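You operate a simulated robot arm through the tools that you are given. There is no shell and no other tool. Be economical: measure what you need, move in short steps, check, and stop when the job is done.

You run a simulated robot arm. Do the job below in one go: nothing can be reset, and whatever is moved stays where it is left.

TASK
Put two of the weights from the top of the cream cabinet on the top of the wooden cart. Put the roller on the clear end of the green work bench away on the back of the green work bench. Take the glue stick from the clear end of the green work bench and put it in the grey tray. Stack the bulb box marked "95" from the clear end of the green work bench on top of the bulb box labelled "26". Put the small blue box on the top of the red shelf away on the top of the sideboard. Put the blue clip from the top of the lilac table on the top of the duplicator lid. Open the trials drawer. Any order will do. Set down upright: roller.

It is judged by the outcome, as a careful person would: the job done as asked, and still so three seconds after it is handed in. It fails if anything else is knocked over, pushed out of place, dropped, spilled or broken. Lids that push on must go on centred and level and be pressed home; caps that screw on are set level and turned clockwise until they are tight.

THE ROBOT
A 6-joint arm with a four-finger gripper on a trunk, on a base that drives. Base frame: it is fixed to the floor where the robot stands at the start and does not move with it; the origin is under the middle of the robot, x ahead of it, y to its left, z up; the surface under the hand at the start is at about z = 0.86. Readings come in m, rad, newtons and seconds.
Its first joint turns from -2.897 to 2.897 rad. Places, roughly: back of the green work bench (78x22 cm) [-5.1, -2.58, 0.9]; blue clip (5x6x2 cm) [-0.8, -3.9, 0.8]; bulb box [-5, -1.5, 1]; glue stick [-4.75, -1.5, 1]; grey tray (33x20x6 cm) [-4.9, -1.2, 0.9]; roller (6x6x7 cm) [-4.8, -1.6, 0.9]; small blue box (6x7x3 cm) [-5.1, -4.3, 0.7]; top of the duplicator lid [0.1, -6, 1]; top of the sideboard [-5.2, -9.6, 0.7]; top of the wooden cart [-1.5, -0.9, 0.8]; trials drawer [0.1, -9.1, 0.6]; weight [0.75, 0.25, 0.75]; weight (7x7x5 cm) [0.5, 0.4, 0.9]. Payload 3.67 kg.
Tool frame: the origin (TCP) lies between the finger pads and is the grasp point; the fingertips stand 0.028 m ahead of it; z points along the fingers, y is the line along which they close. Largest opening 0.112 m; the body of the gripper starts 0.073 m behind the TCP.
Orientation is that of the tool frame in the base frame, as a unit quaternion [x, y, z, w]. With the fingers straight down and closing along the base's y, the tool's x points along the base's -x, its y along +y and its z along -z.

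THE INTERFACE
- The arm moves only by the tool jog_arm. Its argument "commands" is a list of rows, each an object (a shift or turn left out is 0, a gripper value left out holds the last) with "delta_pos": the shift along the tool's x, y, z in m, a list of three; "rotation": the turn, a rotation vector about the tool's x, y, z in rad, a list of three; "claw": the gripper command, from -1 (shut) to 1 (fully open), values between in proportion. In form: [{"delta_pos": [dx, dy, dz], "rotation": [ax, ay, az], "claw": claw}, ...]. A call has 1 to 20 rows; each row shifts and turns the commanded pose from where the row before left it, along the tool's axes as they then stand. Rows are played at 5 a second. More than 0.05 m and 0.15 rad between two rows, or a gripper value outside its range, and nothing of the call is played. Where a pose cannot be reached the arm comes as near as it can. A force on the tool above 40 N (or 10 N above the force at the start of the call, whichever is more), or a blocked arm, ends the call early, and 0.2 s more pass. Each finger halts on what it meets, pressing with about 42 N; the grip force reading is that of the motor and also rises with nothing between the fingers. The clock runs only during rows and for 0.2 s after the last one: add rows that do not move to give the fingers time. The reply holds the time, the measured pose of the TCP, the force on the tool along the base axes, the opening and the grip force, in the units named above and with some noise, with the torque about the TCP (base axes, N m) and any sound that the robot's microphone picked up, and new pictures: "views" is both (left out), scene, wrist or none.
- Cameras (640 x 400 px; columns grow to the right, rows downward): "scene" is now at [0.1161, 0.2235, 1.3581]; the picture's right is [0.20, -0.98, 0.00], its down [-0.46, -0.09, -0.88] and it looks along [0.87, 0.18, -0.47] (base axes); focal length 275 px, centre (320, 200). "wrist" rides on the gripper at [0.06, -0.018, -0.104] in the tool frame; the picture's right is [0.29, 0.96, 0.00], its down [-0.80, 0.24, -0.55] and it looks along [-0.53, 0.16, 0.83] (tool axes); focal length 234 px, centre (320, 200). There is no depth. A picture from a camera that has moved, and an enlarged one, comes with that camera's place and axes in the base frame and with its lens. The place of the scene camera against the robot may be out by one fixed shift of up to 0.025 m in any direction.
- roll_base(legs): drives the robot by 1 to 6 legs, each [ahead, left, turn to the left] in m, m and rad, along the robot's own axes; the way and the turn of a leg run together, so that a leg with both is an arc; at most 1.5 m and 3.142 rad a leg. The arm and the cameras ride along, it lands a little off, and it stops where it bumps. It gives what a move gives, and a new picture of the scene camera.
- pan_tilt(pan, tilt): turns the head with the scene camera to pan (to the left, within 2.496 rad either way) and tilt (down, from -0.506 to 1.204), counted from straight ahead of the robot. It gives what a move gives, and a new picture of the scene camera.
- zoom(camera, box): a new picture of the part [left, top, right, bottom] of that camera's present view, enlarged. It takes no simulated time.
- close_job(): hands the job in; it is judged then, once.

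Work in short steps. Places have to be worked out from the pictures, the camera data and where the tool is seen: move nearer, look again, correct. Check each grasp and each placing, and mend what went wrong. You have 217 turns and 260 pictures in all, those below and enlarged ones among them. Open the gripper and draw the arm clear of the work before you hand the job in, unless the task says otherwise; then end with one line.

The tools are called by a JSON object that holds its "method" and its "body". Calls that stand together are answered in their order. jog_arm: Moves the arm, as the interface text tells. Its arguments: {"type":"object","properties":{"commands":{"type":"array"},"views":{"type":"string","enum":["both","scene","wrist","none"]}},"required":["commands"]} The other tools are called the same way: roll_base (legs) drives the base; pan_tilt (pan, tilt) turns the head that bears the scene camera; zoom (camera, box) takes an enlarged picture of a part of a camera's view; close_job () hands the job in.

At the start:

```text
time: 0.0
position: [0.5087, 0.1573, 1.1332]
orientation: [-0.001, 1.0, 0.0, 0.0]
force: [0.3, 0.8, -0.4]
torque: [0.01, 0.03, -0.04]
opening: 0.1119
grasp_force: 0.1
robot x, y, heading: [-0.0014, 0.0027, 0.0]
head pan, tilt: [0.202, 0.487]
```

scene: 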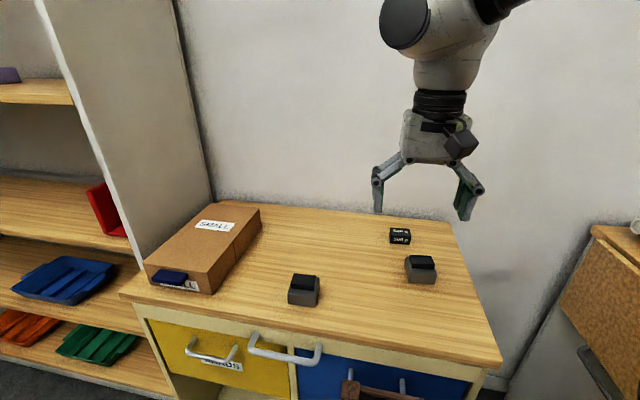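
wrist: 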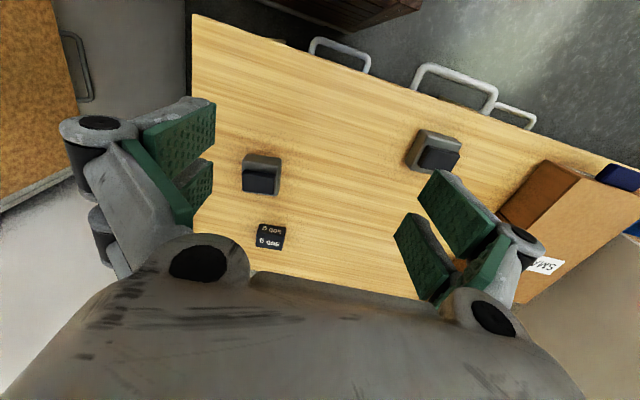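

I'll look closely at the items on the cabinet first.

{"method": "zoom", "body": {"camera": "scene", "box": [240, 200, 480, 350]}}

{"method": "pan_tilt", "body": {"pan": 0.0, "tilt": 0.8}}

```text
2.67 times, centred on (360, 275) of scene
camera zoom: at [0.1161, 0.2235, 1.3581], right [0.2, -0.98, 0.0], down [-0.46, -0.09, -0.88], along [0.87, 0.18, -0.47], focal length 732 px, centre (213, 0)
```

zoom: 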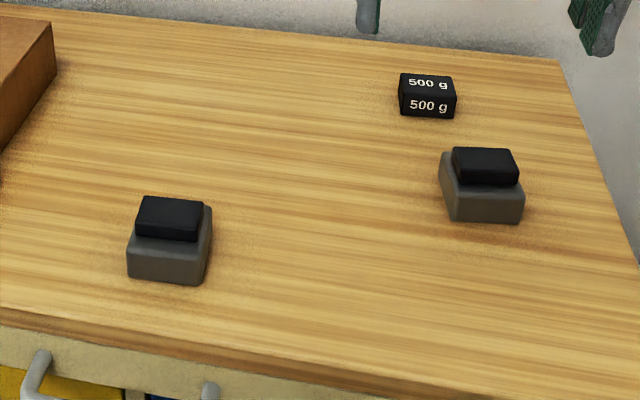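

```text
time: 0.8
position: [0.5101, 0.157, 1.1334]
orientation: [0.0, 1.0, 0.0, -0.001]
force: [-0.7, 0.9, 0.1]
torque: [-0.01, -0.01, 0.09]
opening: 0.1119
grasp_force: 0.0
robot x, y, heading: [0.0028, 0.0002, 0.001]
head pan, tilt: [0.0, 0.799]
camera scene: at [0.1074, 0.2052, 1.331], right [0.0, -1.0, 0.0], down [-0.72, 0.0, -0.7], along [0.7, 0.0, -0.72], focal length 275 px, centre (320, 200)
```

scene: 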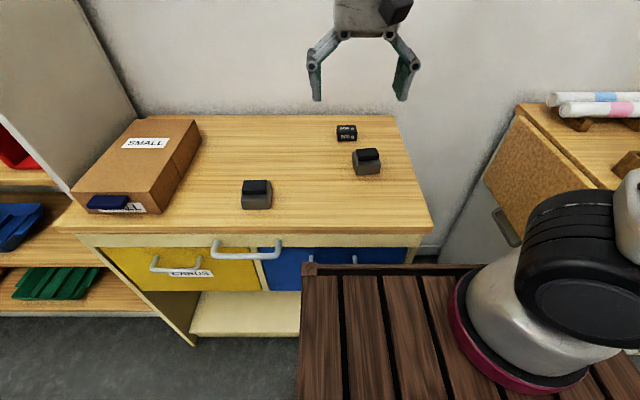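

The wrist view puts the left grey weight near (0.53, 0.355). I'll move above it for a closer look.

{"method": "jog_arm", "body": {"commands": [{"delta_pos": [-0.003, 0.04, 0.02]}, {"delta_pos": [-0.003, 0.04, 0.02]}, {"delta_pos": [-0.003, 0.04, 0.02]}, {"delta_pos": [-0.003, 0.04, 0.02]}, {"delta_pos": [-0.003, 0.038, 0.02]}, {}, {}]}}

```text
time: 2.4
position: [0.5245, 0.3562, 1.0338]
orientation: [0.0, 1.0, 0.001, 0.0]
force: [-0.3, 1.0, 0.0]
torque: [-0.02, -0.02, 0.02]
opening: 0.1119
grasp_force: 0.1
robot x, y, heading: [-0.0015, -0.0029, -0.003]
head pan, tilt: [0.0, 0.799]
camera scene: at [0.1073, 0.2053, 1.3309], right [0.0, -1.0, 0.0], down [-0.72, 0.0, -0.7], along [0.7, 0.0, -0.72], focal length 275 px, centre (320, 200)
camera wrist: at [0.464, 0.3394, 1.1391], right [-0.29, 0.96, 0.0], down [0.8, 0.24, 0.55], along [0.53, 0.16, -0.83], focal length 234 px, centre (320, 200)
```

scene: 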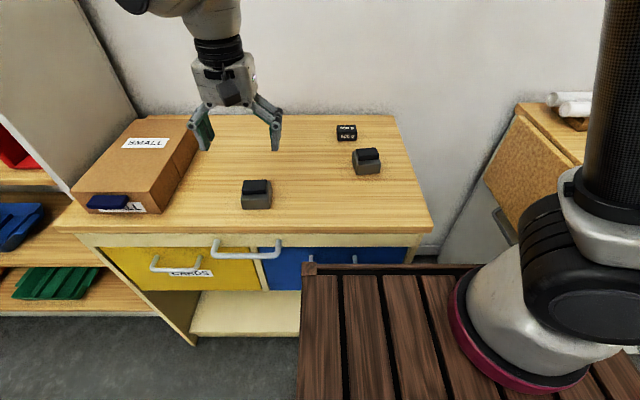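
wrist: 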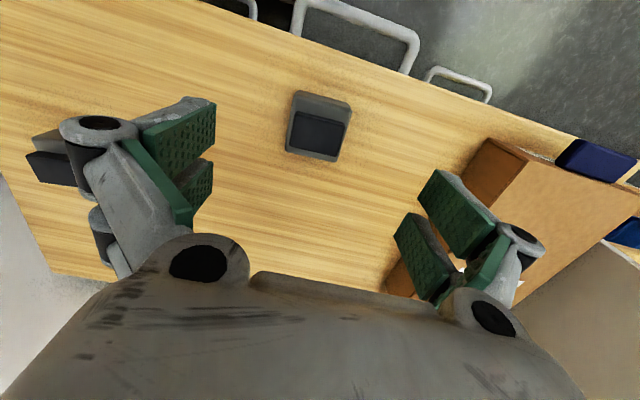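

I'll zoom to identify what this grey block is.

{"method": "zoom", "body": {"camera": "wrist", "box": [240, 75, 400, 175]}}

{"method": "zoom", "body": {"camera": "scene", "box": [220, 110, 400, 222]}}

```text
4.00 times, centred on (320, 125) of wrist
camera zoom: at [0.464, 0.3394, 1.1391], right [-0.29, 0.96, 0.0], down [0.8, 0.24, 0.55], along [0.53, 0.16, -0.83], focal length 937 px, centre (320, 500)
```

zoom: 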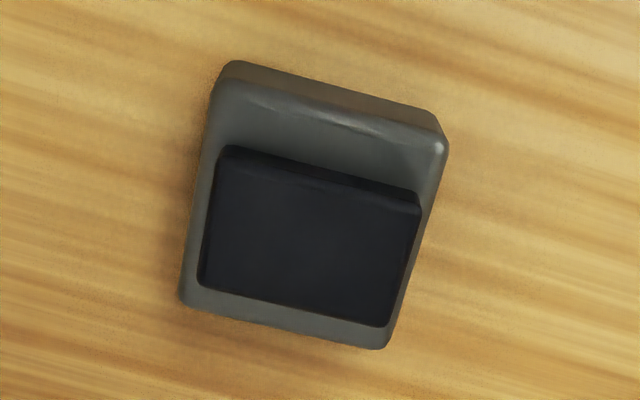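

```text
3.56 times, centred on (310, 166) of scene
camera zoom: at [0.1073, 0.2053, 1.3309], right [0.0, -1.0, 0.0], down [-0.72, 0.0, -0.7], along [0.7, 0.0, -0.72], focal length 976 px, centre (356, 321)
```

zoom: 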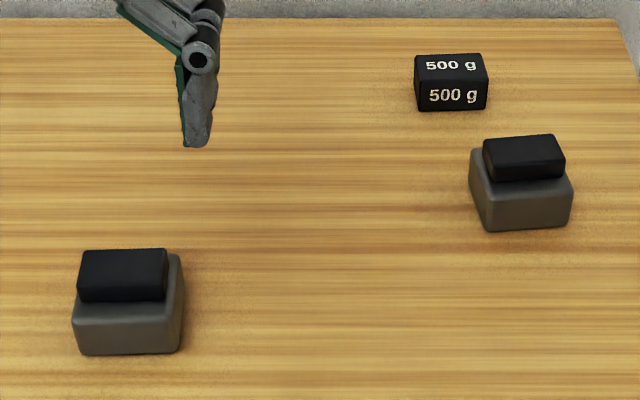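

The grey block is about 6–7 cm wide and nearly square to the axes, centre ≈(0.537, 0.358). I'll descend and grasp it.

{"method": "jog_arm", "body": {"commands": [{"delta_pos": [-0.012, 0.002, 0.03], "rotation": [0, 0, -0.07]}, {"delta_pos": [0, 0, 0.04]}, {"delta_pos": [0, 0, 0.04]}, {"delta_pos": [0, 0, 0.02]}, {"delta_pos": [0, 0, 0.01]}, {}, {"claw": -1}, {"claw": -1}, {"claw": -1}, {"claw": -1}]}}

```text
time: 4.6
position: [0.5363, 0.3575, 0.8942]
orientation: [-0.035, 0.999, 0.0, 0.0]
force: [-0.5, -0.5, 3.0]
torque: [0.24, 0.09, 0.05]
opening: 0.0618
grasp_force: 42.6
robot x, y, heading: [-0.001, 0.0025, -0.004]
head pan, tilt: [0.0, 0.799]
camera scene: at [0.1073, 0.2052, 1.3309], right [0.0, -1.0, 0.0], down [-0.72, 0.0, -0.7], along [0.7, 0.0, -0.72], focal length 275 px, centre (320, 200)
camera wrist: at [0.4771, 0.3364, 0.9991], right [-0.35, 0.94, 0.0], down [0.78, 0.29, 0.55], along [0.52, 0.2, -0.83], focal length 234 px, centre (320, 200)
```

scene: 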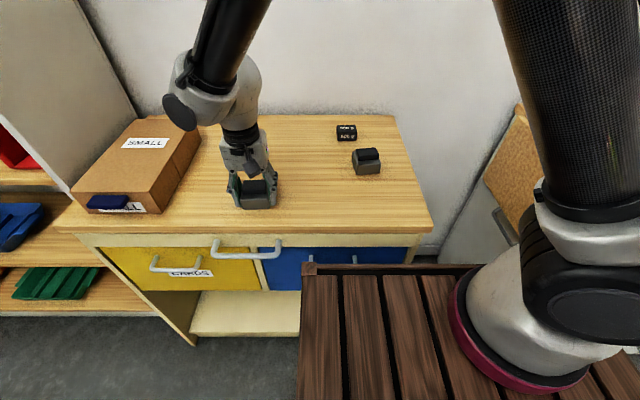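
wrist: 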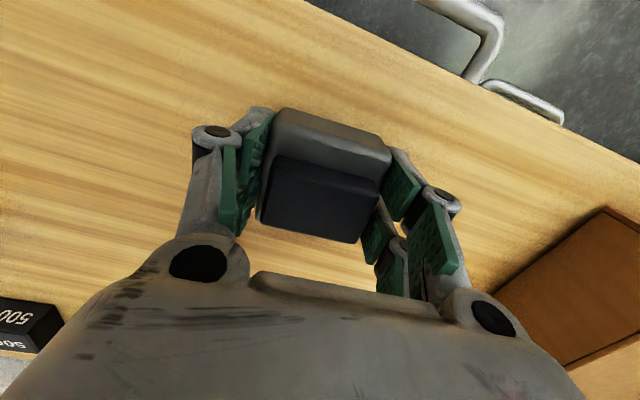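

Gripped at 62 mm. I'll lift and check the load.

{"method": "jog_arm", "body": {"commands": [{"delta_pos": [0, 0, -0.03]}, {"delta_pos": [0, 0, -0.04]}, {"delta_pos": [0, 0, -0.04]}, {"delta_pos": [0, 0, -0.04]}, {"delta_pos": [0, 0, -0.04]}, {}]}}

{"method": "pan_tilt", "body": {"pan": -2.4, "tilt": 0.3}}

```text
time: 6.0
position: [0.5369, 0.3564, 1.0849]
orientation: [-0.035, 0.999, 0.0, -0.001]
force: [-0.1, -0.6, -0.2]
torque: [0.0, -0.02, 0.01]
opening: 0.0
grasp_force: 35.9
robot x, y, heading: [0.0032, 0.0032, -0.002]
head pan, tilt: [0.0, 0.799]
camera scene: at [0.1074, 0.2053, 1.3309], right [0.0, -1.0, 0.0], down [-0.72, 0.0, -0.7], along [0.7, 0.0, -0.72], focal length 275 px, centre (320, 200)
camera wrist: at [0.4777, 0.3361, 1.1891], right [-0.35, 0.94, 0.0], down [0.78, 0.29, 0.55], along [0.52, 0.2, -0.83], focal length 234 px, centre (320, 200)
```

scene: 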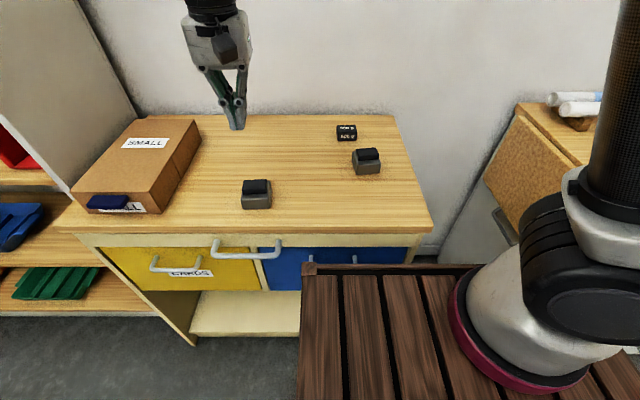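
wrist: 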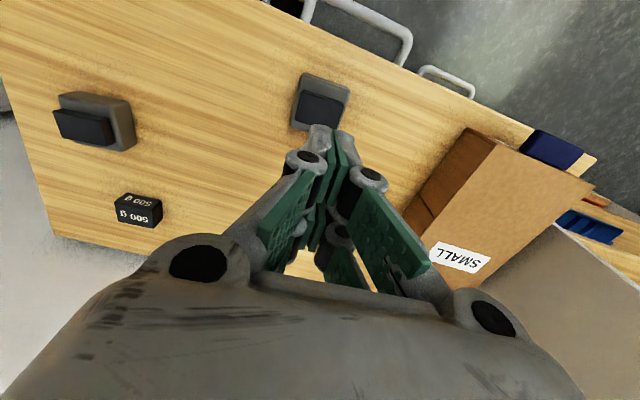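

```text
time: 8.2
position: [0.5369, 0.3586, 1.0838]
orientation: [-0.035, 0.999, 0.0, -0.001]
force: [-1.2, 0.1, -0.9]
torque: [0.02, -0.01, -0.02]
opening: 0.0
grasp_force: 35.3
robot x, y, heading: [-0.0015, -0.001, 0.004]
head pan, tilt: [-2.4, 0.3]
camera scene: at [-0.0421, 0.1422, 1.3753], right [-0.68, 0.74, 0.0], down [0.22, 0.2, -0.96], along [-0.7, -0.65, -0.3], focal length 275 px, centre (320, 200)
```

scene: 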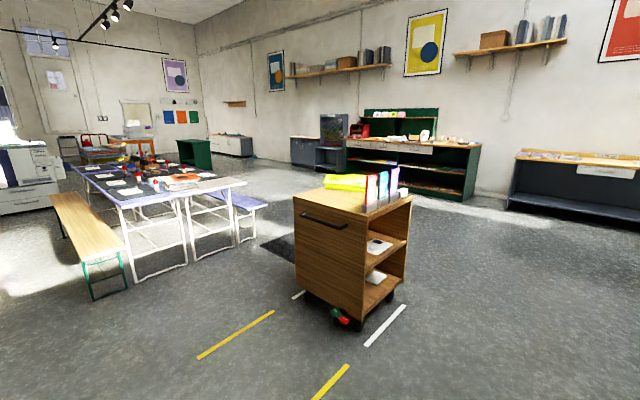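

The weight slipped out and stayed where it was. I'll retry a bit lower with a small test lift to read the load.

{"method": "jog_arm", "body": {"commands": [{"claw": 1}, {"claw": 1}, {"claw": 1}, {"claw": 1}, {"delta_pos": [0, 0, 0.05]}, {"delta_pos": [0, 0, 0.05]}, {"delta_pos": [0, 0, 0.05]}, {"delta_pos": [-0.002, 0, 0.035]}, {"delta_pos": [0, 0, 0.009]}, {}, {"claw": -1}, {"claw": -1}, {"claw": -1}, {"claw": -1}, {"claw": -1}, {"claw": -1}], "views": "wrist"}}

{"method": "jog_arm", "body": {"commands": [{"delta_pos": [0, 0, -0.005]}, {}], "views": "none"}}

{"method": "jog_arm", "body": {"commands": [{"delta_pos": [0, 0, -0.005]}, {"delta_pos": [0, 0, -0.005]}, {}], "views": "wrist"}}

```text
time: 11.6
position: [0.5389, 0.3572, 0.8893]
orientation: [-0.035, 0.999, 0.0, -0.001]
force: [0.1, -2.5, 0.3]
torque: [0.01, 0.06, 0.01]
opening: 0.0617
grasp_force: 42.1
robot x, y, heading: [-0.0016, 0.0016, 0.001]
head pan, tilt: [-2.4, 0.3]
camera wrist: at [0.4798, 0.3368, 0.9944], right [-0.35, 0.94, 0.0], down [0.78, 0.3, 0.55], along [0.52, 0.2, -0.83], focal length 234 px, centre (320, 200)
```

wrist: 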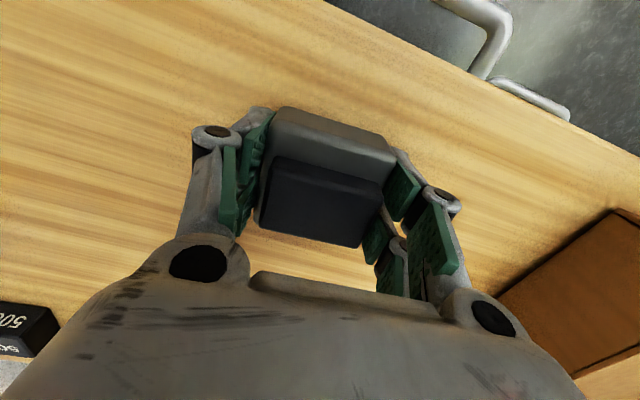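

```text
time: 12.2
position: [0.5388, 0.358, 0.8949]
orientation: [-0.036, 0.999, -0.001, 0.0]
force: [0.3, 0.2, -6.2]
torque: [0.0, 0.04, -0.02]
opening: 0.0621
grasp_force: 42.0
robot x, y, heading: [0.0007, 0.0008, -0.005]
head pan, tilt: [-2.4, 0.3]
```

```text
time: 13.0
position: [0.5379, 0.3585, 0.905]
orientation: [-0.035, 0.999, 0.0, 0.0]
force: [0.4, -0.7, -4.9]
torque: [-0.02, 0.02, 0.0]
opening: 0.0616
grasp_force: 42.5
robot x, y, heading: [0.0023, 0.0004, -0.003]
head pan, tilt: [-2.4, 0.3]
camera wrist: at [0.4795, 0.3366, 1.0096], right [-0.35, 0.94, 0.0], down [0.78, 0.3, 0.55], along [0.52, 0.2, -0.83], focal length 234 px, centre (320, 200)
```

wrist: 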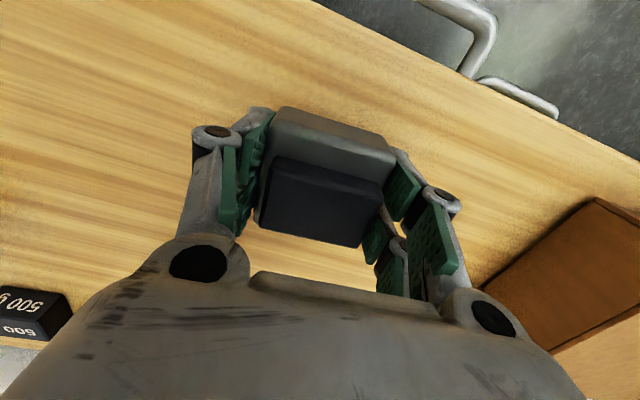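

It holds now (load ≈5–6 N, so a half-kilo weight). I'll lift gently.

{"method": "jog_arm", "body": {"commands": [{"delta_pos": [0, 0, -0.01]}, {"delta_pos": [0, 0, -0.015]}, {"delta_pos": [0, 0, -0.02]}, {"delta_pos": [0, 0, -0.02]}, {"delta_pos": [0, 0, -0.02]}, {"delta_pos": [0, 0, -0.02]}, {}], "views": "wrist"}}

```text
time: 14.6
position: [0.5395, 0.3581, 1.0108]
orientation: [-0.035, 0.999, 0.001, -0.001]
force: [0.7, -1.4, -5.6]
torque: [0.03, -0.03, 0.03]
opening: 0.0616
grasp_force: 42.0
robot x, y, heading: [0.0034, 0.0002, -0.001]
head pan, tilt: [-2.4, 0.3]
camera wrist: at [0.4793, 0.3359, 1.1147], right [-0.35, 0.94, 0.0], down [0.78, 0.3, 0.55], along [0.52, 0.2, -0.83], focal length 234 px, centre (320, 200)
```

wrist: 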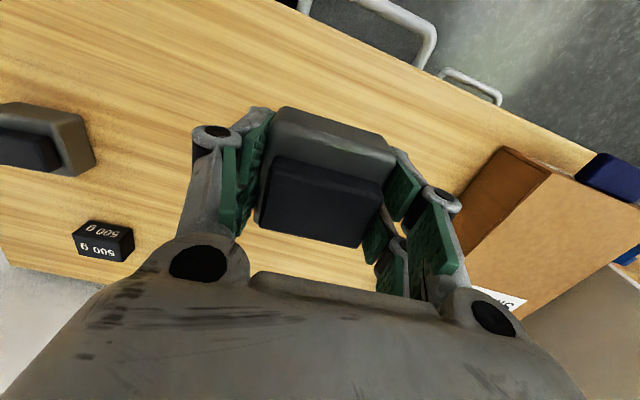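

Held securely. I'll raise it, back away, strafe right, and turn to face the cart.

{"method": "jog_arm", "body": {"commands": [{"delta_pos": [0, -0.03, -0.03]}, {"delta_pos": [0, -0.03, -0.03]}, {"delta_pos": [0, -0.03, -0.03]}, {"delta_pos": [0, -0.03, -0.03]}, {"delta_pos": [0, -0.04, 0]}, {"delta_pos": [0, -0.04, 0]}, {"delta_pos": [0, -0.04, 0]}, {"delta_pos": [0, -0.04, 0]}, {}], "views": "none"}}

{"method": "roll_base", "body": {"legs": [[-0.55, 0, 0], [0, -0.9, 0], [0, 0, -3.14]]}}

{"method": "pan_tilt", "body": {"pan": 0.0, "tilt": 0.6}}

```text
time: 16.6
position: [0.5587, 0.0778, 1.1312]
orientation: [-0.035, 0.999, -0.001, 0.0]
force: [0.4, 0.2, -6.6]
torque: [-0.03, 0.01, 0.01]
opening: 0.0617
grasp_force: 42.2
robot x, y, heading: [-0.0011, 0.0004, -0.002]
head pan, tilt: [-2.4, 0.3]
```

```text
time: 31.5
position: [-1.1155, -0.9778, 1.1296]
orientation: [1.0, 0.032, 0.0, 0.0]
force: [0.1, -0.4, -5.6]
torque: [-0.02, -0.01, -0.02]
opening: 0.0619
grasp_force: 42.3
robot x, y, heading: [-0.5545, -0.9079, 3.133]
head pan, tilt: [-2.4, 0.3]
camera scene: at [-0.5021, -1.0666, 1.3753], right [0.67, -0.74, 0.0], down [-0.22, -0.2, -0.96], along [0.71, 0.64, -0.3], focal length 275 px, centre (320, 200)
```

scene: 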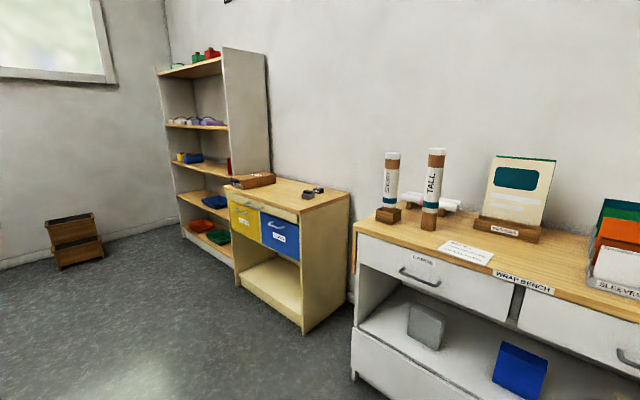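

```text
time: 33.7
position: [-1.1148, -0.9781, 1.1317]
orientation: [1.0, 0.031, 0.0, -0.001]
force: [-0.3, 1.2, -4.9]
torque: [-0.01, -0.01, 0.0]
opening: 0.0618
grasp_force: 41.9
robot x, y, heading: [-0.5583, -0.9023, 3.138]
head pan, tilt: [0.0, 0.6]
camera scene: at [-0.6597, -1.1285, 1.3478], right [0.01, 1.0, 0.0], down [0.56, 0.0, -0.82], along [-0.82, 0.01, -0.57], focal length 275 px, centre (320, 200)
```

scene: 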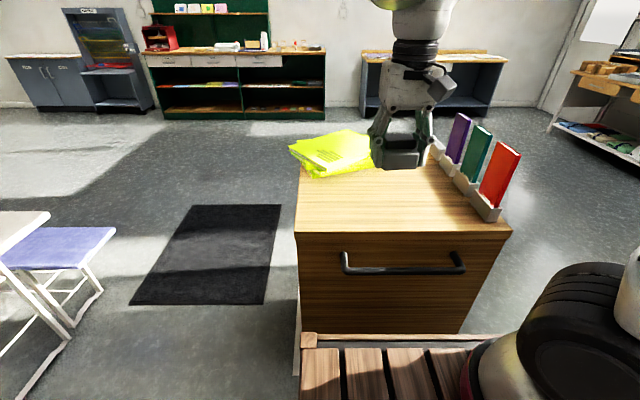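

The cart top's front left is clear. I'll move the weight to about (-1.37, -1.06) and lower partway.

{"method": "jog_arm", "body": {"commands": [{"delta_pos": [-0.0433, 0.0107, 0]}, {"delta_pos": [-0.0433, 0.0107, 0]}, {"delta_pos": [-0.0433, 0.0107, 0]}, {"delta_pos": [-0.0433, 0.0107, 0]}, {"delta_pos": [-0.0433, 0.0107, 0]}, {"delta_pos": [-0.0433, 0.0107, 0]}, {"delta_pos": [0, 0, 0.04]}, {"delta_pos": [0, 0, 0.04]}, {"delta_pos": [0, 0, 0.04]}, {"delta_pos": [0, 0, 0.04]}, {"delta_pos": [0, 0, 0.04]}, {}]}}

```text
time: 36.3
position: [-1.3711, -1.0577, 0.9292]
orientation: [1.0, 0.031, -0.001, -0.001]
force: [0.1, -1.3, -5.8]
torque: [0.01, 0.02, 0.0]
opening: 0.0617
grasp_force: 42.1
robot x, y, heading: [-0.5594, -0.9016, 3.134]
head pan, tilt: [0.0, 0.6]
camera scene: at [-0.6598, -1.1285, 1.3478], right [0.01, 1.0, 0.0], down [0.57, 0.0, -0.82], along [-0.82, 0.01, -0.57], focal length 275 px, centre (320, 200)
camera wrist: at [-1.3125, -1.0357, 1.0341], right [0.35, -0.94, 0.0], down [-0.78, -0.29, 0.55], along [-0.52, -0.19, -0.83], focal length 234 px, centre (320, 200)
```

scene: 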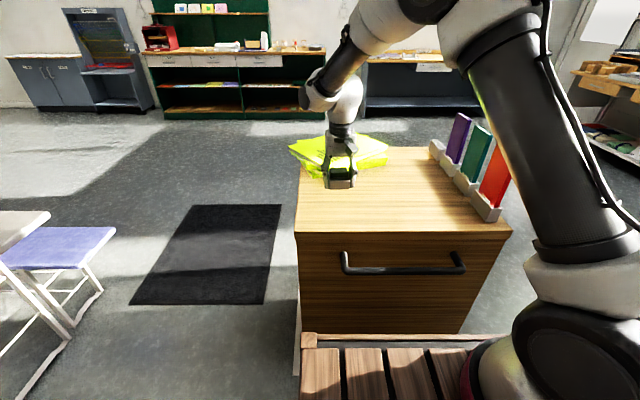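
wrist: 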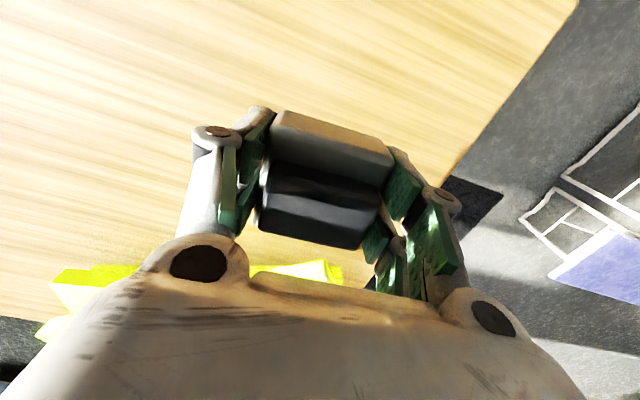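

I'll shift slightly inward and lower in small steps.

{"method": "jog_arm", "body": {"commands": [{"delta_pos": [0.02, -0.03, 0.02]}, {"delta_pos": [0, 0, 0.02]}, {"delta_pos": [0, 0, 0.015]}, {"delta_pos": [0, 0, 0.01]}, {}], "views": "both"}}

```text
time: 37.5
position: [-1.3515, -1.0269, 0.8672]
orientation: [0.999, 0.032, -0.003, 0.001]
force: [0.4, 4.5, 26.0]
torque: [0.16, 0.07, -0.03]
opening: 0.0621
grasp_force: 41.9
robot x, y, heading: [-0.5566, -0.9041, 3.131]
head pan, tilt: [0.0, 0.6]
camera scene: at [-0.6587, -1.1281, 1.3479], right [0.01, 1.0, 0.0], down [0.56, 0.0, -0.83], along [-0.83, 0.01, -0.56], focal length 275 px, centre (320, 200)
camera wrist: at [-1.2947, -1.0044, 0.9716], right [0.35, -0.94, 0.0], down [-0.78, -0.29, 0.56], along [-0.52, -0.19, -0.83], focal length 234 px, centre (320, 200)
```

scene: 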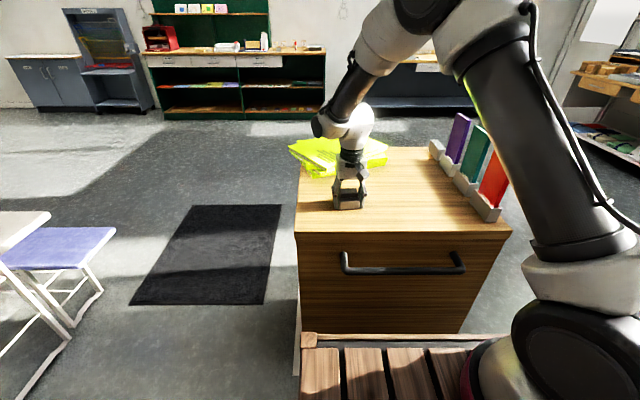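
wrist: 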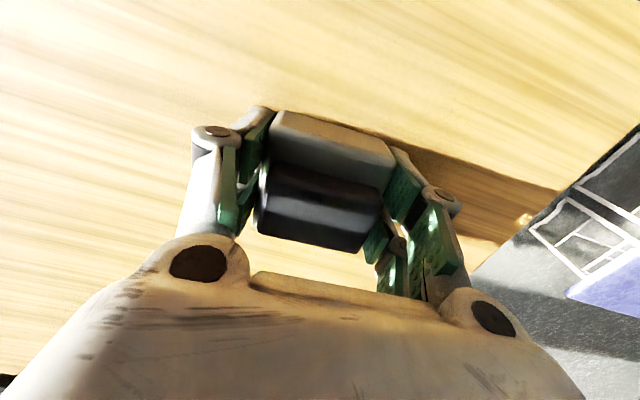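

Contact (26 N up), so the weight is on the cart top. I'll relieve, release and rise.

{"method": "jog_arm", "body": {"commands": [{"delta_pos": [0, 0, -0.003]}, {"claw": 0.2}, {"claw": 0.5}, {"claw": 1}, {"claw": 1}, {"delta_pos": [0, 0, -0.03]}, {"delta_pos": [0, 0, -0.05]}, {"delta_pos": [0, 0, -0.05]}, {"delta_pos": [0, 0, -0.05]}, {"delta_pos": [0.04, 0, -0.03]}, {"delta_pos": [0.04, 0, -0.03]}, {"delta_pos": [0.04, 0, -0.0]}, {"delta_pos": [0.04, 0, 0]}, {"delta_pos": [0.04, 0, 0]}, {}]}}

```text
time: 40.7
position: [-1.1517, -1.0139, 1.1089]
orientation: [1.0, 0.031, 0.001, -0.001]
force: [-0.8, -0.1, 0.9]
torque: [-0.01, -0.02, -0.02]
opening: 0.1121
grasp_force: 0.1
robot x, y, heading: [-0.5587, -0.907, 3.137]
head pan, tilt: [0.0, 0.6]
camera scene: at [-0.6598, -1.1285, 1.3478], right [0.01, 1.0, 0.0], down [0.57, 0.0, -0.82], along [-0.82, 0.01, -0.57], focal length 275 px, centre (320, 200)
camera wrist: at [-1.0941, -0.991, 1.2133], right [0.35, -0.94, 0.0], down [-0.78, -0.29, 0.55], along [-0.52, -0.19, -0.83], focal length 234 px, centre (320, 200)
```

scene: 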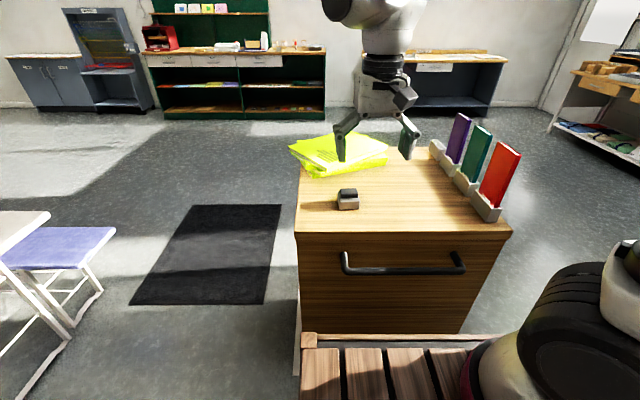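
wrist: 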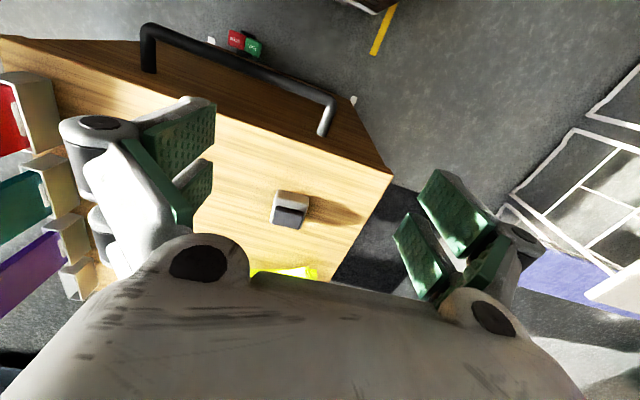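

First weight is placed. Now I'll drive back for the second weight.

{"method": "roll_base", "body": {"legs": [[0, 0, 3.14], [0, 0.907, 0], [0.55, 0, 0]]}}

{"method": "jog_arm", "body": {"commands": [{"delta_pos": [-0.03, 0, 0], "rotation": [0, 0, 0.07]}, {"delta_pos": [-0.03, 0, 0.02]}, {}]}}

```text
time: 55.6
position: [0.5718, 0.1477, 1.1091]
orientation: [-0.045, 0.999, 0.0, 0.0]
force: [0.4, 0.2, 0.8]
torque: [0.01, 0.04, -0.02]
opening: 0.1122
grasp_force: 0.1
robot x, y, heading: [-0.0205, 0.0233, 0.019]
head pan, tilt: [0.0, 0.6]
camera scene: at [0.0902, 0.2292, 1.3478], right [0.02, -1.0, 0.0], down [-0.56, -0.01, -0.83], along [0.82, 0.02, -0.57], focal length 275 px, centre (320, 200)
```

scene: 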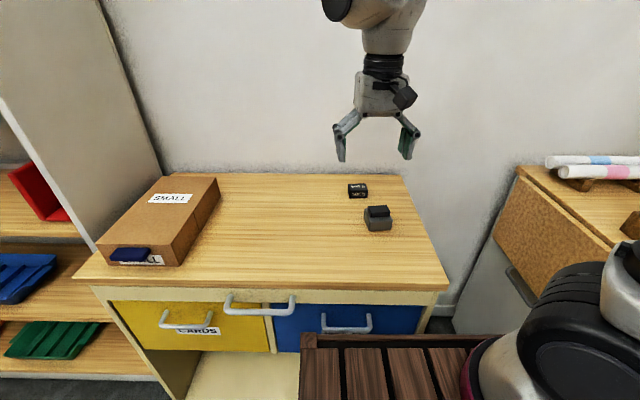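

```text
time: 56.4
position: [0.6327, 0.1511, 1.0897]
orientation: [-0.011, 1.0, -0.001, 0.001]
force: [-0.7, 0.3, 0.7]
torque: [-0.01, 0.0, -0.02]
opening: 0.1119
grasp_force: 0.1
robot x, y, heading: [-0.0194, 0.0192, 0.018]
head pan, tilt: [0.0, 0.6]
camera scene: at [0.0901, 0.2292, 1.3478], right [0.02, -1.0, 0.0], down [-0.56, -0.01, -0.83], along [0.82, 0.02, -0.56], focal length 275 px, centre (320, 200)
camera wrist: at [0.5724, 0.132, 1.194], right [-0.31, 0.95, 0.0], down [0.79, 0.26, 0.55], along [0.53, 0.17, -0.83], focal length 234 px, centre (320, 200)
```

scene: 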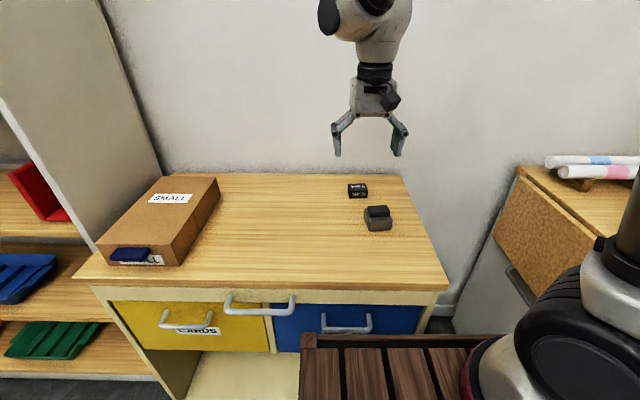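
wrist: 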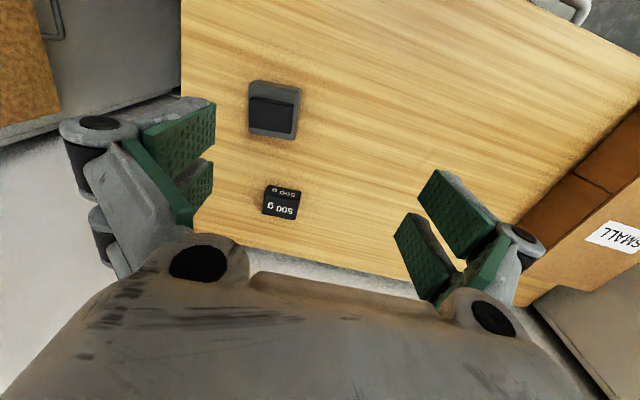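

The second grey weight is at ≈(0.657, 0.10), yaw ≈0.1. I'll go down on it and grasp.

{"method": "jog_arm", "body": {"commands": [{"delta_pos": [-0.012, -0.026, 0.03], "rotation": [0, 0, -0.08]}, {"delta_pos": [-0.013, -0.025, 0.03]}, {"delta_pos": [0, 0, 0.04]}, {"delta_pos": [0, 0, 0.03]}, {}], "views": "wrist"}}

```text
time: 57.6
position: [0.6601, 0.1016, 0.9595]
orientation: [-0.05, 0.999, 0.0, 0.0]
force: [-0.7, 0.6, -0.4]
torque: [0.0, 0.01, 0.02]
opening: 0.112
grasp_force: 0.0
robot x, y, heading: [-0.0208, 0.0243, 0.021]
head pan, tilt: [0.0, 0.6]
camera wrist: at [0.6011, 0.0783, 1.0637], right [-0.38, 0.92, 0.0], down [0.77, 0.32, 0.55], along [0.51, 0.21, -0.83], focal length 234 px, centre (320, 200)
```

wrist: 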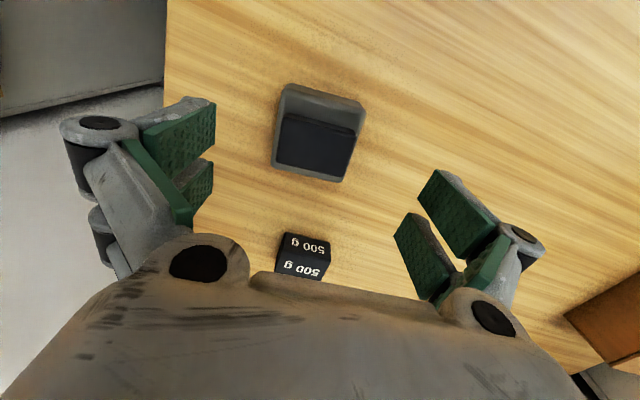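

Well aligned. I'll descend and close.

{"method": "jog_arm", "body": {"commands": [{"delta_pos": [0.003, -0.002, 0.03]}, {"delta_pos": [0, 0, 0.03]}, {"delta_pos": [0, 0, 0.011]}, {}, {"claw": -1}, {"claw": -1}, {"claw": -1}, {"claw": -1}, {"claw": -1}, {"delta_pos": [0, 0, -0.005]}, {"delta_pos": [0, 0, -0.005]}, {"delta_pos": [0, 0, -0.01]}, {"delta_pos": [0, 0, -0.015]}, {"delta_pos": [0, 0, -0.02]}, {"delta_pos": [0, 0, -0.02]}, {"delta_pos": [0, 0, -0.02]}, {"delta_pos": [0, 0, -0.02]}, {}], "views": "wrist"}}

```text
time: 61.4
position: [0.657, 0.0992, 1.0028]
orientation: [-0.05, 0.999, 0.0, 0.0]
force: [0.3, 0.3, -5.1]
torque: [0.0, 0.0, 0.03]
opening: 0.0617
grasp_force: 41.9
robot x, y, heading: [-0.0204, 0.0209, 0.015]
head pan, tilt: [0.0, 0.6]
camera wrist: at [0.5997, 0.0761, 1.108], right [-0.38, 0.92, 0.0], down [0.77, 0.32, 0.55], along [0.51, 0.21, -0.83], focal length 234 px, centre (320, 200)
```

wrist: 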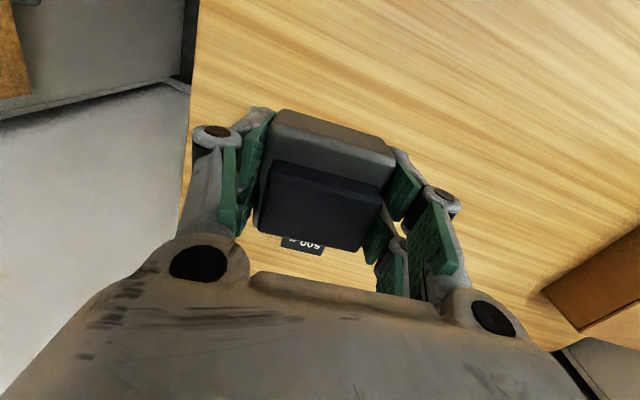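

Held. I'll raise it and drive back to the cart.

{"method": "jog_arm", "body": {"commands": [{"delta_pos": [0.02, 0, -0.03]}, {"delta_pos": [0.02, 0, -0.03]}, {"delta_pos": [0.02, 0, -0.03]}, {"delta_pos": [0.02, 0, -0.03]}, {"delta_pos": [0.01, 0, -0.01]}, {}], "views": "none"}}

{"method": "roll_base", "body": {"legs": [[-0.55, 0, 0], [0, -0.92, 0], [0, 0, -3.157]]}}

```text
time: 62.8
position: [0.5684, 0.0898, 1.1334]
orientation: [-0.05, 0.999, -0.001, 0.0]
force: [-0.1, -0.1, -6.0]
torque: [0.0, 0.04, 0.02]
opening: 0.062
grasp_force: 42.0
robot x, y, heading: [-0.0219, 0.0245, 0.019]
head pan, tilt: [0.0, 0.6]
```

```text
refused: -3.157 is not a number from -3.14159 to 3.14159
```

{"method": "roll_base", "body": {"legs": [[-0.55, 0, 0], [0, -0.92, 0], [0, 0, -3.14]]}}

```text
time: 77.7
position: [-1.1419, -0.9849, 1.134]
orientation: [0.998, 0.058, 0.001, 0.0]
force: [0.4, 0.5, -6.0]
torque: [0.01, 0.01, -0.02]
opening: 0.0619
grasp_force: 41.9
robot x, y, heading: [-0.5537, -0.9028, -3.106]
head pan, tilt: [0.0, 0.6]
camera scene: at [-0.6488, -1.1361, 1.3478], right [-0.04, 1.0, 0.0], down [0.56, 0.02, -0.82], along [-0.82, -0.03, -0.57], focal length 275 px, centre (320, 200)
```

scene: 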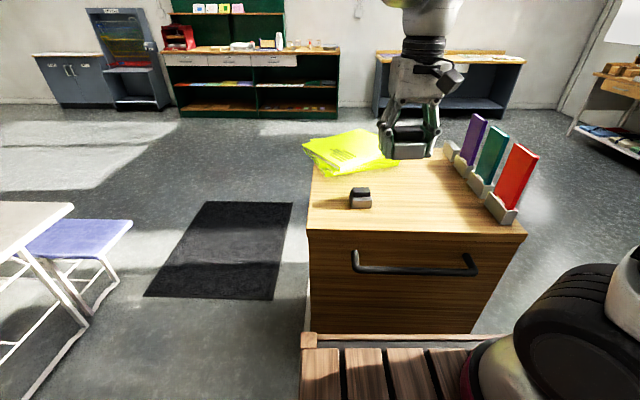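

I'll carry it to about (-1.35, -0.86), beside the first weight, and lower to just above the surface.

{"method": "jog_arm", "body": {"commands": [{"delta_pos": [-0.032, -0.0247, 0]}, {"delta_pos": [-0.032, -0.0247, 0]}, {"delta_pos": [-0.032, -0.0247, 0]}, {"delta_pos": [-0.032, -0.0247, 0]}, {"delta_pos": [-0.032, -0.0247, 0]}, {"delta_pos": [-0.032, -0.0247, 0]}, {"delta_pos": [0, 0, 0.04]}, {"delta_pos": [0, 0, 0.04]}, {"delta_pos": [0, 0, 0.04]}, {"delta_pos": [0, 0, 0.04]}, {"delta_pos": [0, 0, 0.04]}, {"delta_pos": [0, 0, 0.03]}, {"delta_pos": [0, 0, 0.02]}, {}]}}

```text
time: 80.7
position: [-1.3495, -0.8602, 0.8838]
orientation: [0.998, 0.057, 0.001, 0.0]
force: [0.0, -0.6, -5.1]
torque: [0.06, -0.03, -0.01]
opening: 0.0618
grasp_force: 42.1
robot x, y, heading: [-0.554, -0.9014, -3.105]
head pan, tilt: [0.0, 0.6]
camera scene: at [-0.6488, -1.136, 1.3478], right [-0.04, 1.0, 0.0], down [0.56, 0.02, -0.82], along [-0.82, -0.03, -0.57], focal length 275 px, centre (320, 200)
camera wrist: at [-1.293, -0.8349, 0.9878], right [0.4, -0.92, 0.0], down [-0.76, -0.33, 0.55], along [-0.51, -0.22, -0.83], focal length 234 px, centre (320, 200)
```

scene: 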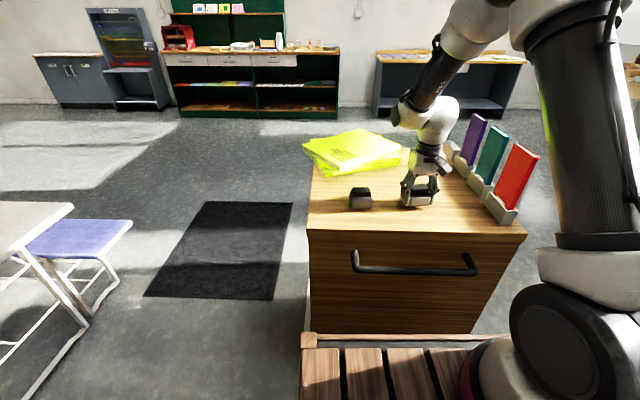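
wrist: 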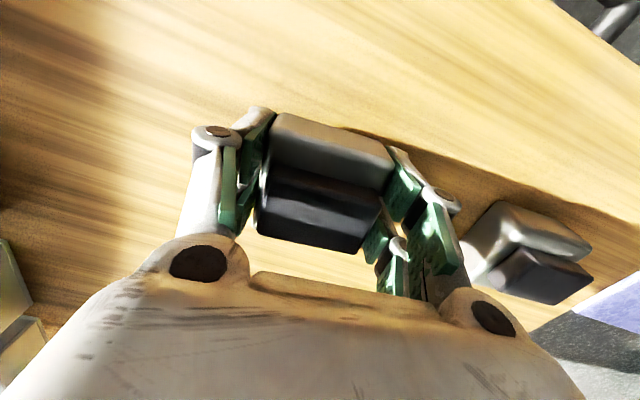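

Lower onto the surface, release partially, and rise.

{"method": "jog_arm", "body": {"commands": [{"delta_pos": [0, 0, 0.006]}, {"delta_pos": [0, 0, 0.005]}, {"delta_pos": [0, 0, 0.003]}, {}], "views": "none"}}

{"method": "jog_arm", "body": {"commands": [{"claw": 0.2}, {"claw": 0.5}, {"claw": 0.5}, {"claw": 0.5}, {"delta_pos": [0, 0, -0.03]}, {"delta_pos": [0, 0, -0.05]}, {"delta_pos": [0, 0, -0.05]}, {"delta_pos": [0, 0, -0.05]}, {"delta_pos": [0.04, 0, -0.03]}, {"delta_pos": [0.04, 0, -0.03]}, {"delta_pos": [0.04, 0, 0], "claw": 1}, {"delta_pos": [0.04, 0, 0]}, {"delta_pos": [0.04, 0, 0]}, {}], "views": "scene"}}

```text
time: 81.7
position: [-1.3505, -0.8617, 0.8681]
orientation: [0.998, 0.059, 0.001, 0.0]
force: [-0.1, -0.4, -4.9]
torque: [0.0, 0.02, -0.05]
opening: 0.0617
grasp_force: 42.3
robot x, y, heading: [-0.5542, -0.9061, -3.104]
head pan, tilt: [0.0, 0.6]
```

```text
time: 84.7
position: [-1.1524, -0.8376, 1.1081]
orientation: [0.998, 0.058, 0.0, -0.001]
force: [0.3, 1.2, -0.6]
torque: [0.05, -0.03, 0.0]
opening: 0.1117
grasp_force: 0.1
robot x, y, heading: [-0.556, -0.9073, -3.107]
head pan, tilt: [0.0, 0.6]
camera scene: at [-0.6488, -1.136, 1.3478], right [-0.04, 1.0, 0.0], down [0.56, 0.02, -0.82], along [-0.82, -0.03, -0.57], focal length 275 px, centre (320, 200)
```

scene: 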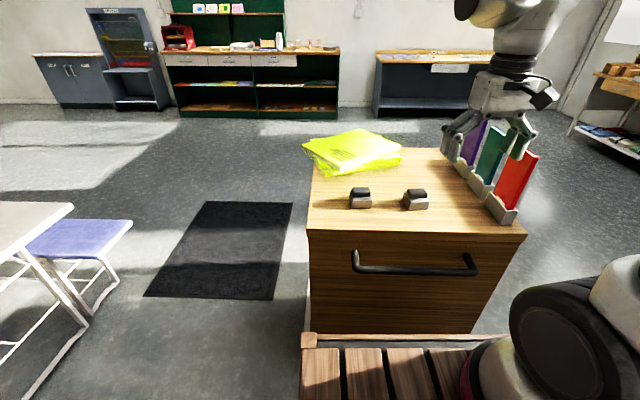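

Both weights stand on the cart. Next I'll go around the cart to the green work bench.

{"method": "roll_base", "body": {"legs": [[-0.1, 0, -0.035], [0, -1.05, 0], [1.5, 0, 0], [1.3, 0, 0]]}}

{"method": "pan_tilt", "body": {"pan": 0.7, "tilt": 0.35}}

```text
time: 104.0
position: [-3.8489, 0.2018, 1.1088]
orientation: [0.999, 0.047, -0.001, -0.001]
force: [0.1, -0.4, 1.4]
torque: [-0.02, 0.01, -0.01]
opening: 0.1119
grasp_force: 0.0
robot x, y, heading: [-3.2538, 0.1181, -3.129]
head pan, tilt: [0.0, 0.6]
camera scene: at [-3.3513, -0.1072, 1.3478], right [-0.02, 1.0, 0.0], down [0.56, 0.01, -0.83], along [-0.82, -0.01, -0.56], focal length 275 px, centre (320, 200)
```

scene: 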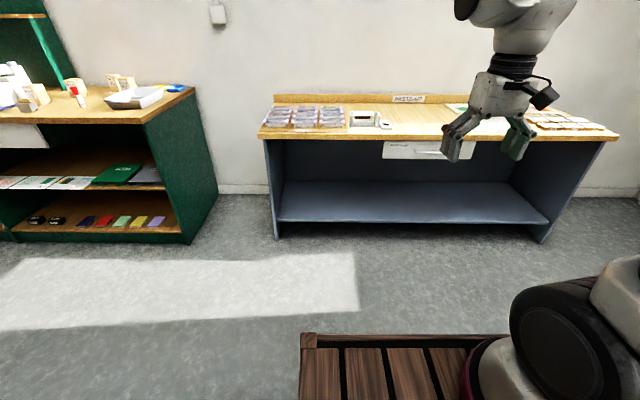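

```text
time: 105.1
position: [-3.8478, 0.2011, 1.1097]
orientation: [0.999, 0.049, 0.0, 0.0]
force: [0.7, -0.1, 0.7]
torque: [-0.02, 0.0, -0.03]
opening: 0.1116
grasp_force: 0.0
robot x, y, heading: [-3.2535, 0.1223, -3.127]
head pan, tilt: [0.7, 0.351]
camera scene: at [-3.3332, -0.1669, 1.3705], right [-0.66, 0.76, 0.0], down [0.26, 0.23, -0.94], along [-0.71, -0.62, -0.34], focal length 275 px, centre (320, 200)
```

scene: 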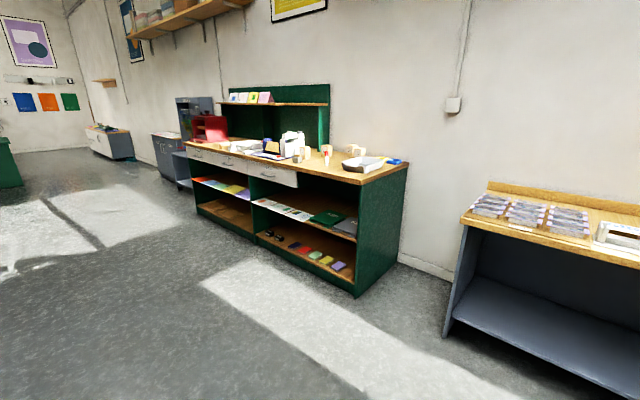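

I'll drive to face the bench's clear end, staying back a little, and look.

{"method": "roll_base", "body": {"legs": [[0, 1.5, -0.012], [0.55, 0.12, 0]]}}

{"method": "pan_tilt", "body": {"pan": 0.0, "tilt": 0.5}}

```text
time: 115.5
position: [-4.3838, -1.4442, 1.1098]
orientation: [0.999, 0.044, 0.0, 0.0]
force: [-0.7, -0.3, 0.2]
torque: [-0.01, -0.03, 0.01]
opening: 0.1119
grasp_force: 0.1
robot x, y, heading: [-3.7878, -1.5292, -3.134]
head pan, tilt: [0.7, 0.351]
camera scene: at [-3.8706, -1.8163, 1.3705], right [-0.65, 0.76, 0.0], down [0.26, 0.22, -0.94], along [-0.71, -0.61, -0.34], focal length 275 px, centre (320, 200)
```

scene: 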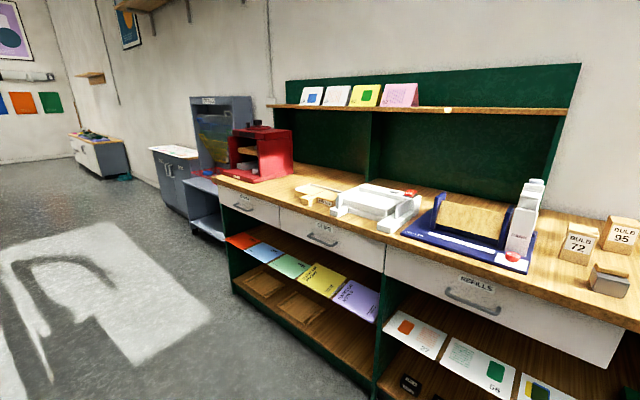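

```text
time: 116.5
position: [-4.3838, -1.4454, 1.1091]
orientation: [0.999, 0.045, 0.0, -0.001]
force: [0.2, 0.3, 0.7]
torque: [0.0, 0.01, -0.01]
opening: 0.1118
grasp_force: 0.1
robot x, y, heading: [-3.7863, -1.5317, -3.136]
head pan, tilt: [0.0, 0.499]
camera scene: at [-3.8909, -1.7566, 1.3569], right [-0.01, 1.0, 0.0], down [0.48, 0.0, -0.88], along [-0.88, -0.01, -0.48], focal length 275 px, centre (320, 200)
```

scene: 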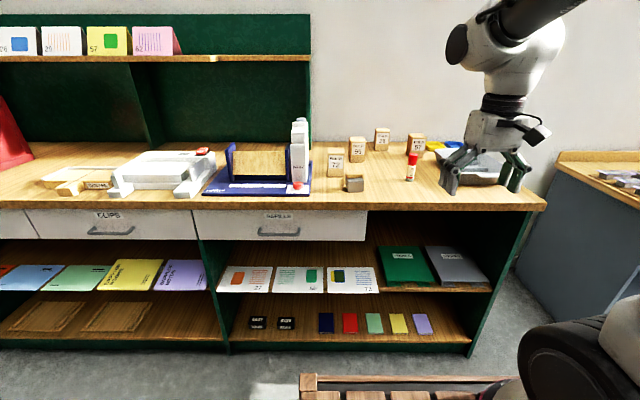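

{"method": "zoom", "body": {"camera": "scene", "box": [280, 100, 560, 220]}}

{"method": "zoom", "body": {"camera": "scene", "box": [0, 80, 320, 220]}}

```text
2.29 times, centred on (420, 160) of scene
camera zoom: at [-3.8909, -1.7566, 1.3569], right [-0.01, 1.0, 0.0], down [0.48, 0.0, -0.88], along [-0.88, -0.01, -0.48], focal length 628 px, centre (91, 291)
```

zoom: 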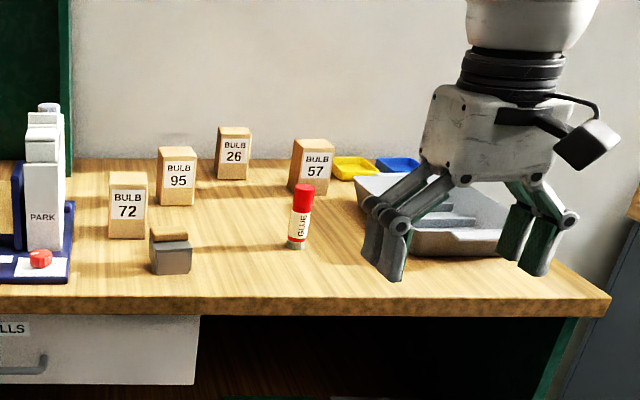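

```text
2.00 times, centred on (160, 150) of scene
camera zoom: at [-3.8909, -1.7566, 1.3569], right [-0.01, 1.0, 0.0], down [0.48, 0.0, -0.88], along [-0.88, -0.01, -0.48], focal length 549 px, centre (640, 300)
```

zoom: 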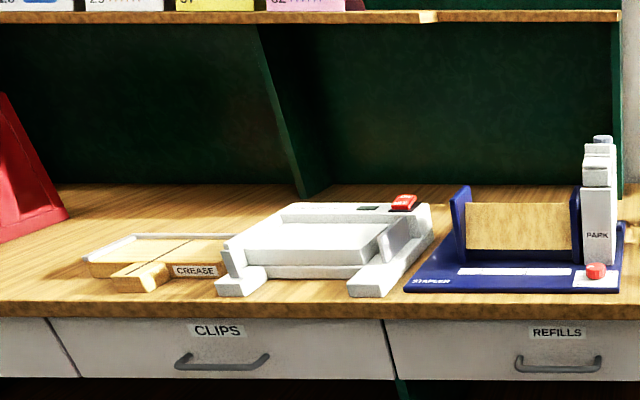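

I can read the layout: bulb boxes 72/95/26/57, glue stick, roller (grey/tan block), grey tray. I'll creep closer to the bench for wrist views.

{"method": "roll_base", "body": {"legs": [[0.33, 0, 0]]}}

{"method": "jog_arm", "body": {"commands": [{"delta_pos": [0, 0, -0.04]}, {"delta_pos": [0, 0.02, -0.03]}, {}], "views": "wrist"}}

```text
time: 118.7
position: [-4.7121, -1.447, 1.1085]
orientation: [0.999, 0.045, 0.0, 0.0]
force: [-0.3, 0.1, 0.5]
torque: [0.01, -0.01, -0.01]
opening: 0.1121
grasp_force: 0.1
robot x, y, heading: [-4.1189, -1.5345, -3.13]
head pan, tilt: [0.0, 0.499]
camera scene: at [-4.2198, -1.7593, 1.3569], right [-0.01, 1.0, 0.0], down [0.48, 0.0, -0.88], along [-0.88, -0.01, -0.48], focal length 275 px, centre (320, 200)
```

scene: 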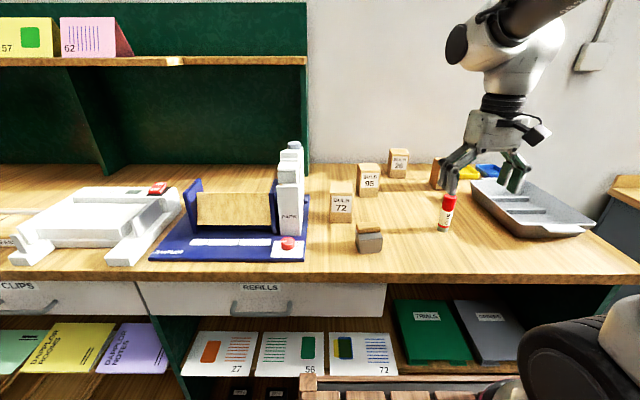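

```text
time: 119.5
position: [-4.7105, -1.468, 1.1794]
orientation: [0.999, 0.043, 0.0, 0.0]
force: [0.1, 0.7, -0.4]
torque: [0.0, -0.02, 0.01]
opening: 0.1117
grasp_force: 0.1
robot x, y, heading: [-4.1166, -1.5312, -3.129]
head pan, tilt: [0.0, 0.499]
camera wrist: at [-4.653, -1.4436, 1.284], right [0.37, -0.93, 0.0], down [-0.77, -0.31, 0.55], along [-0.51, -0.21, -0.83], focal length 234 px, centre (320, 200)
```

wrist: 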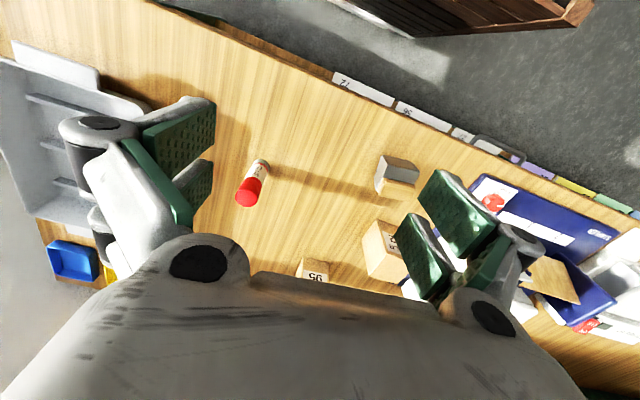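

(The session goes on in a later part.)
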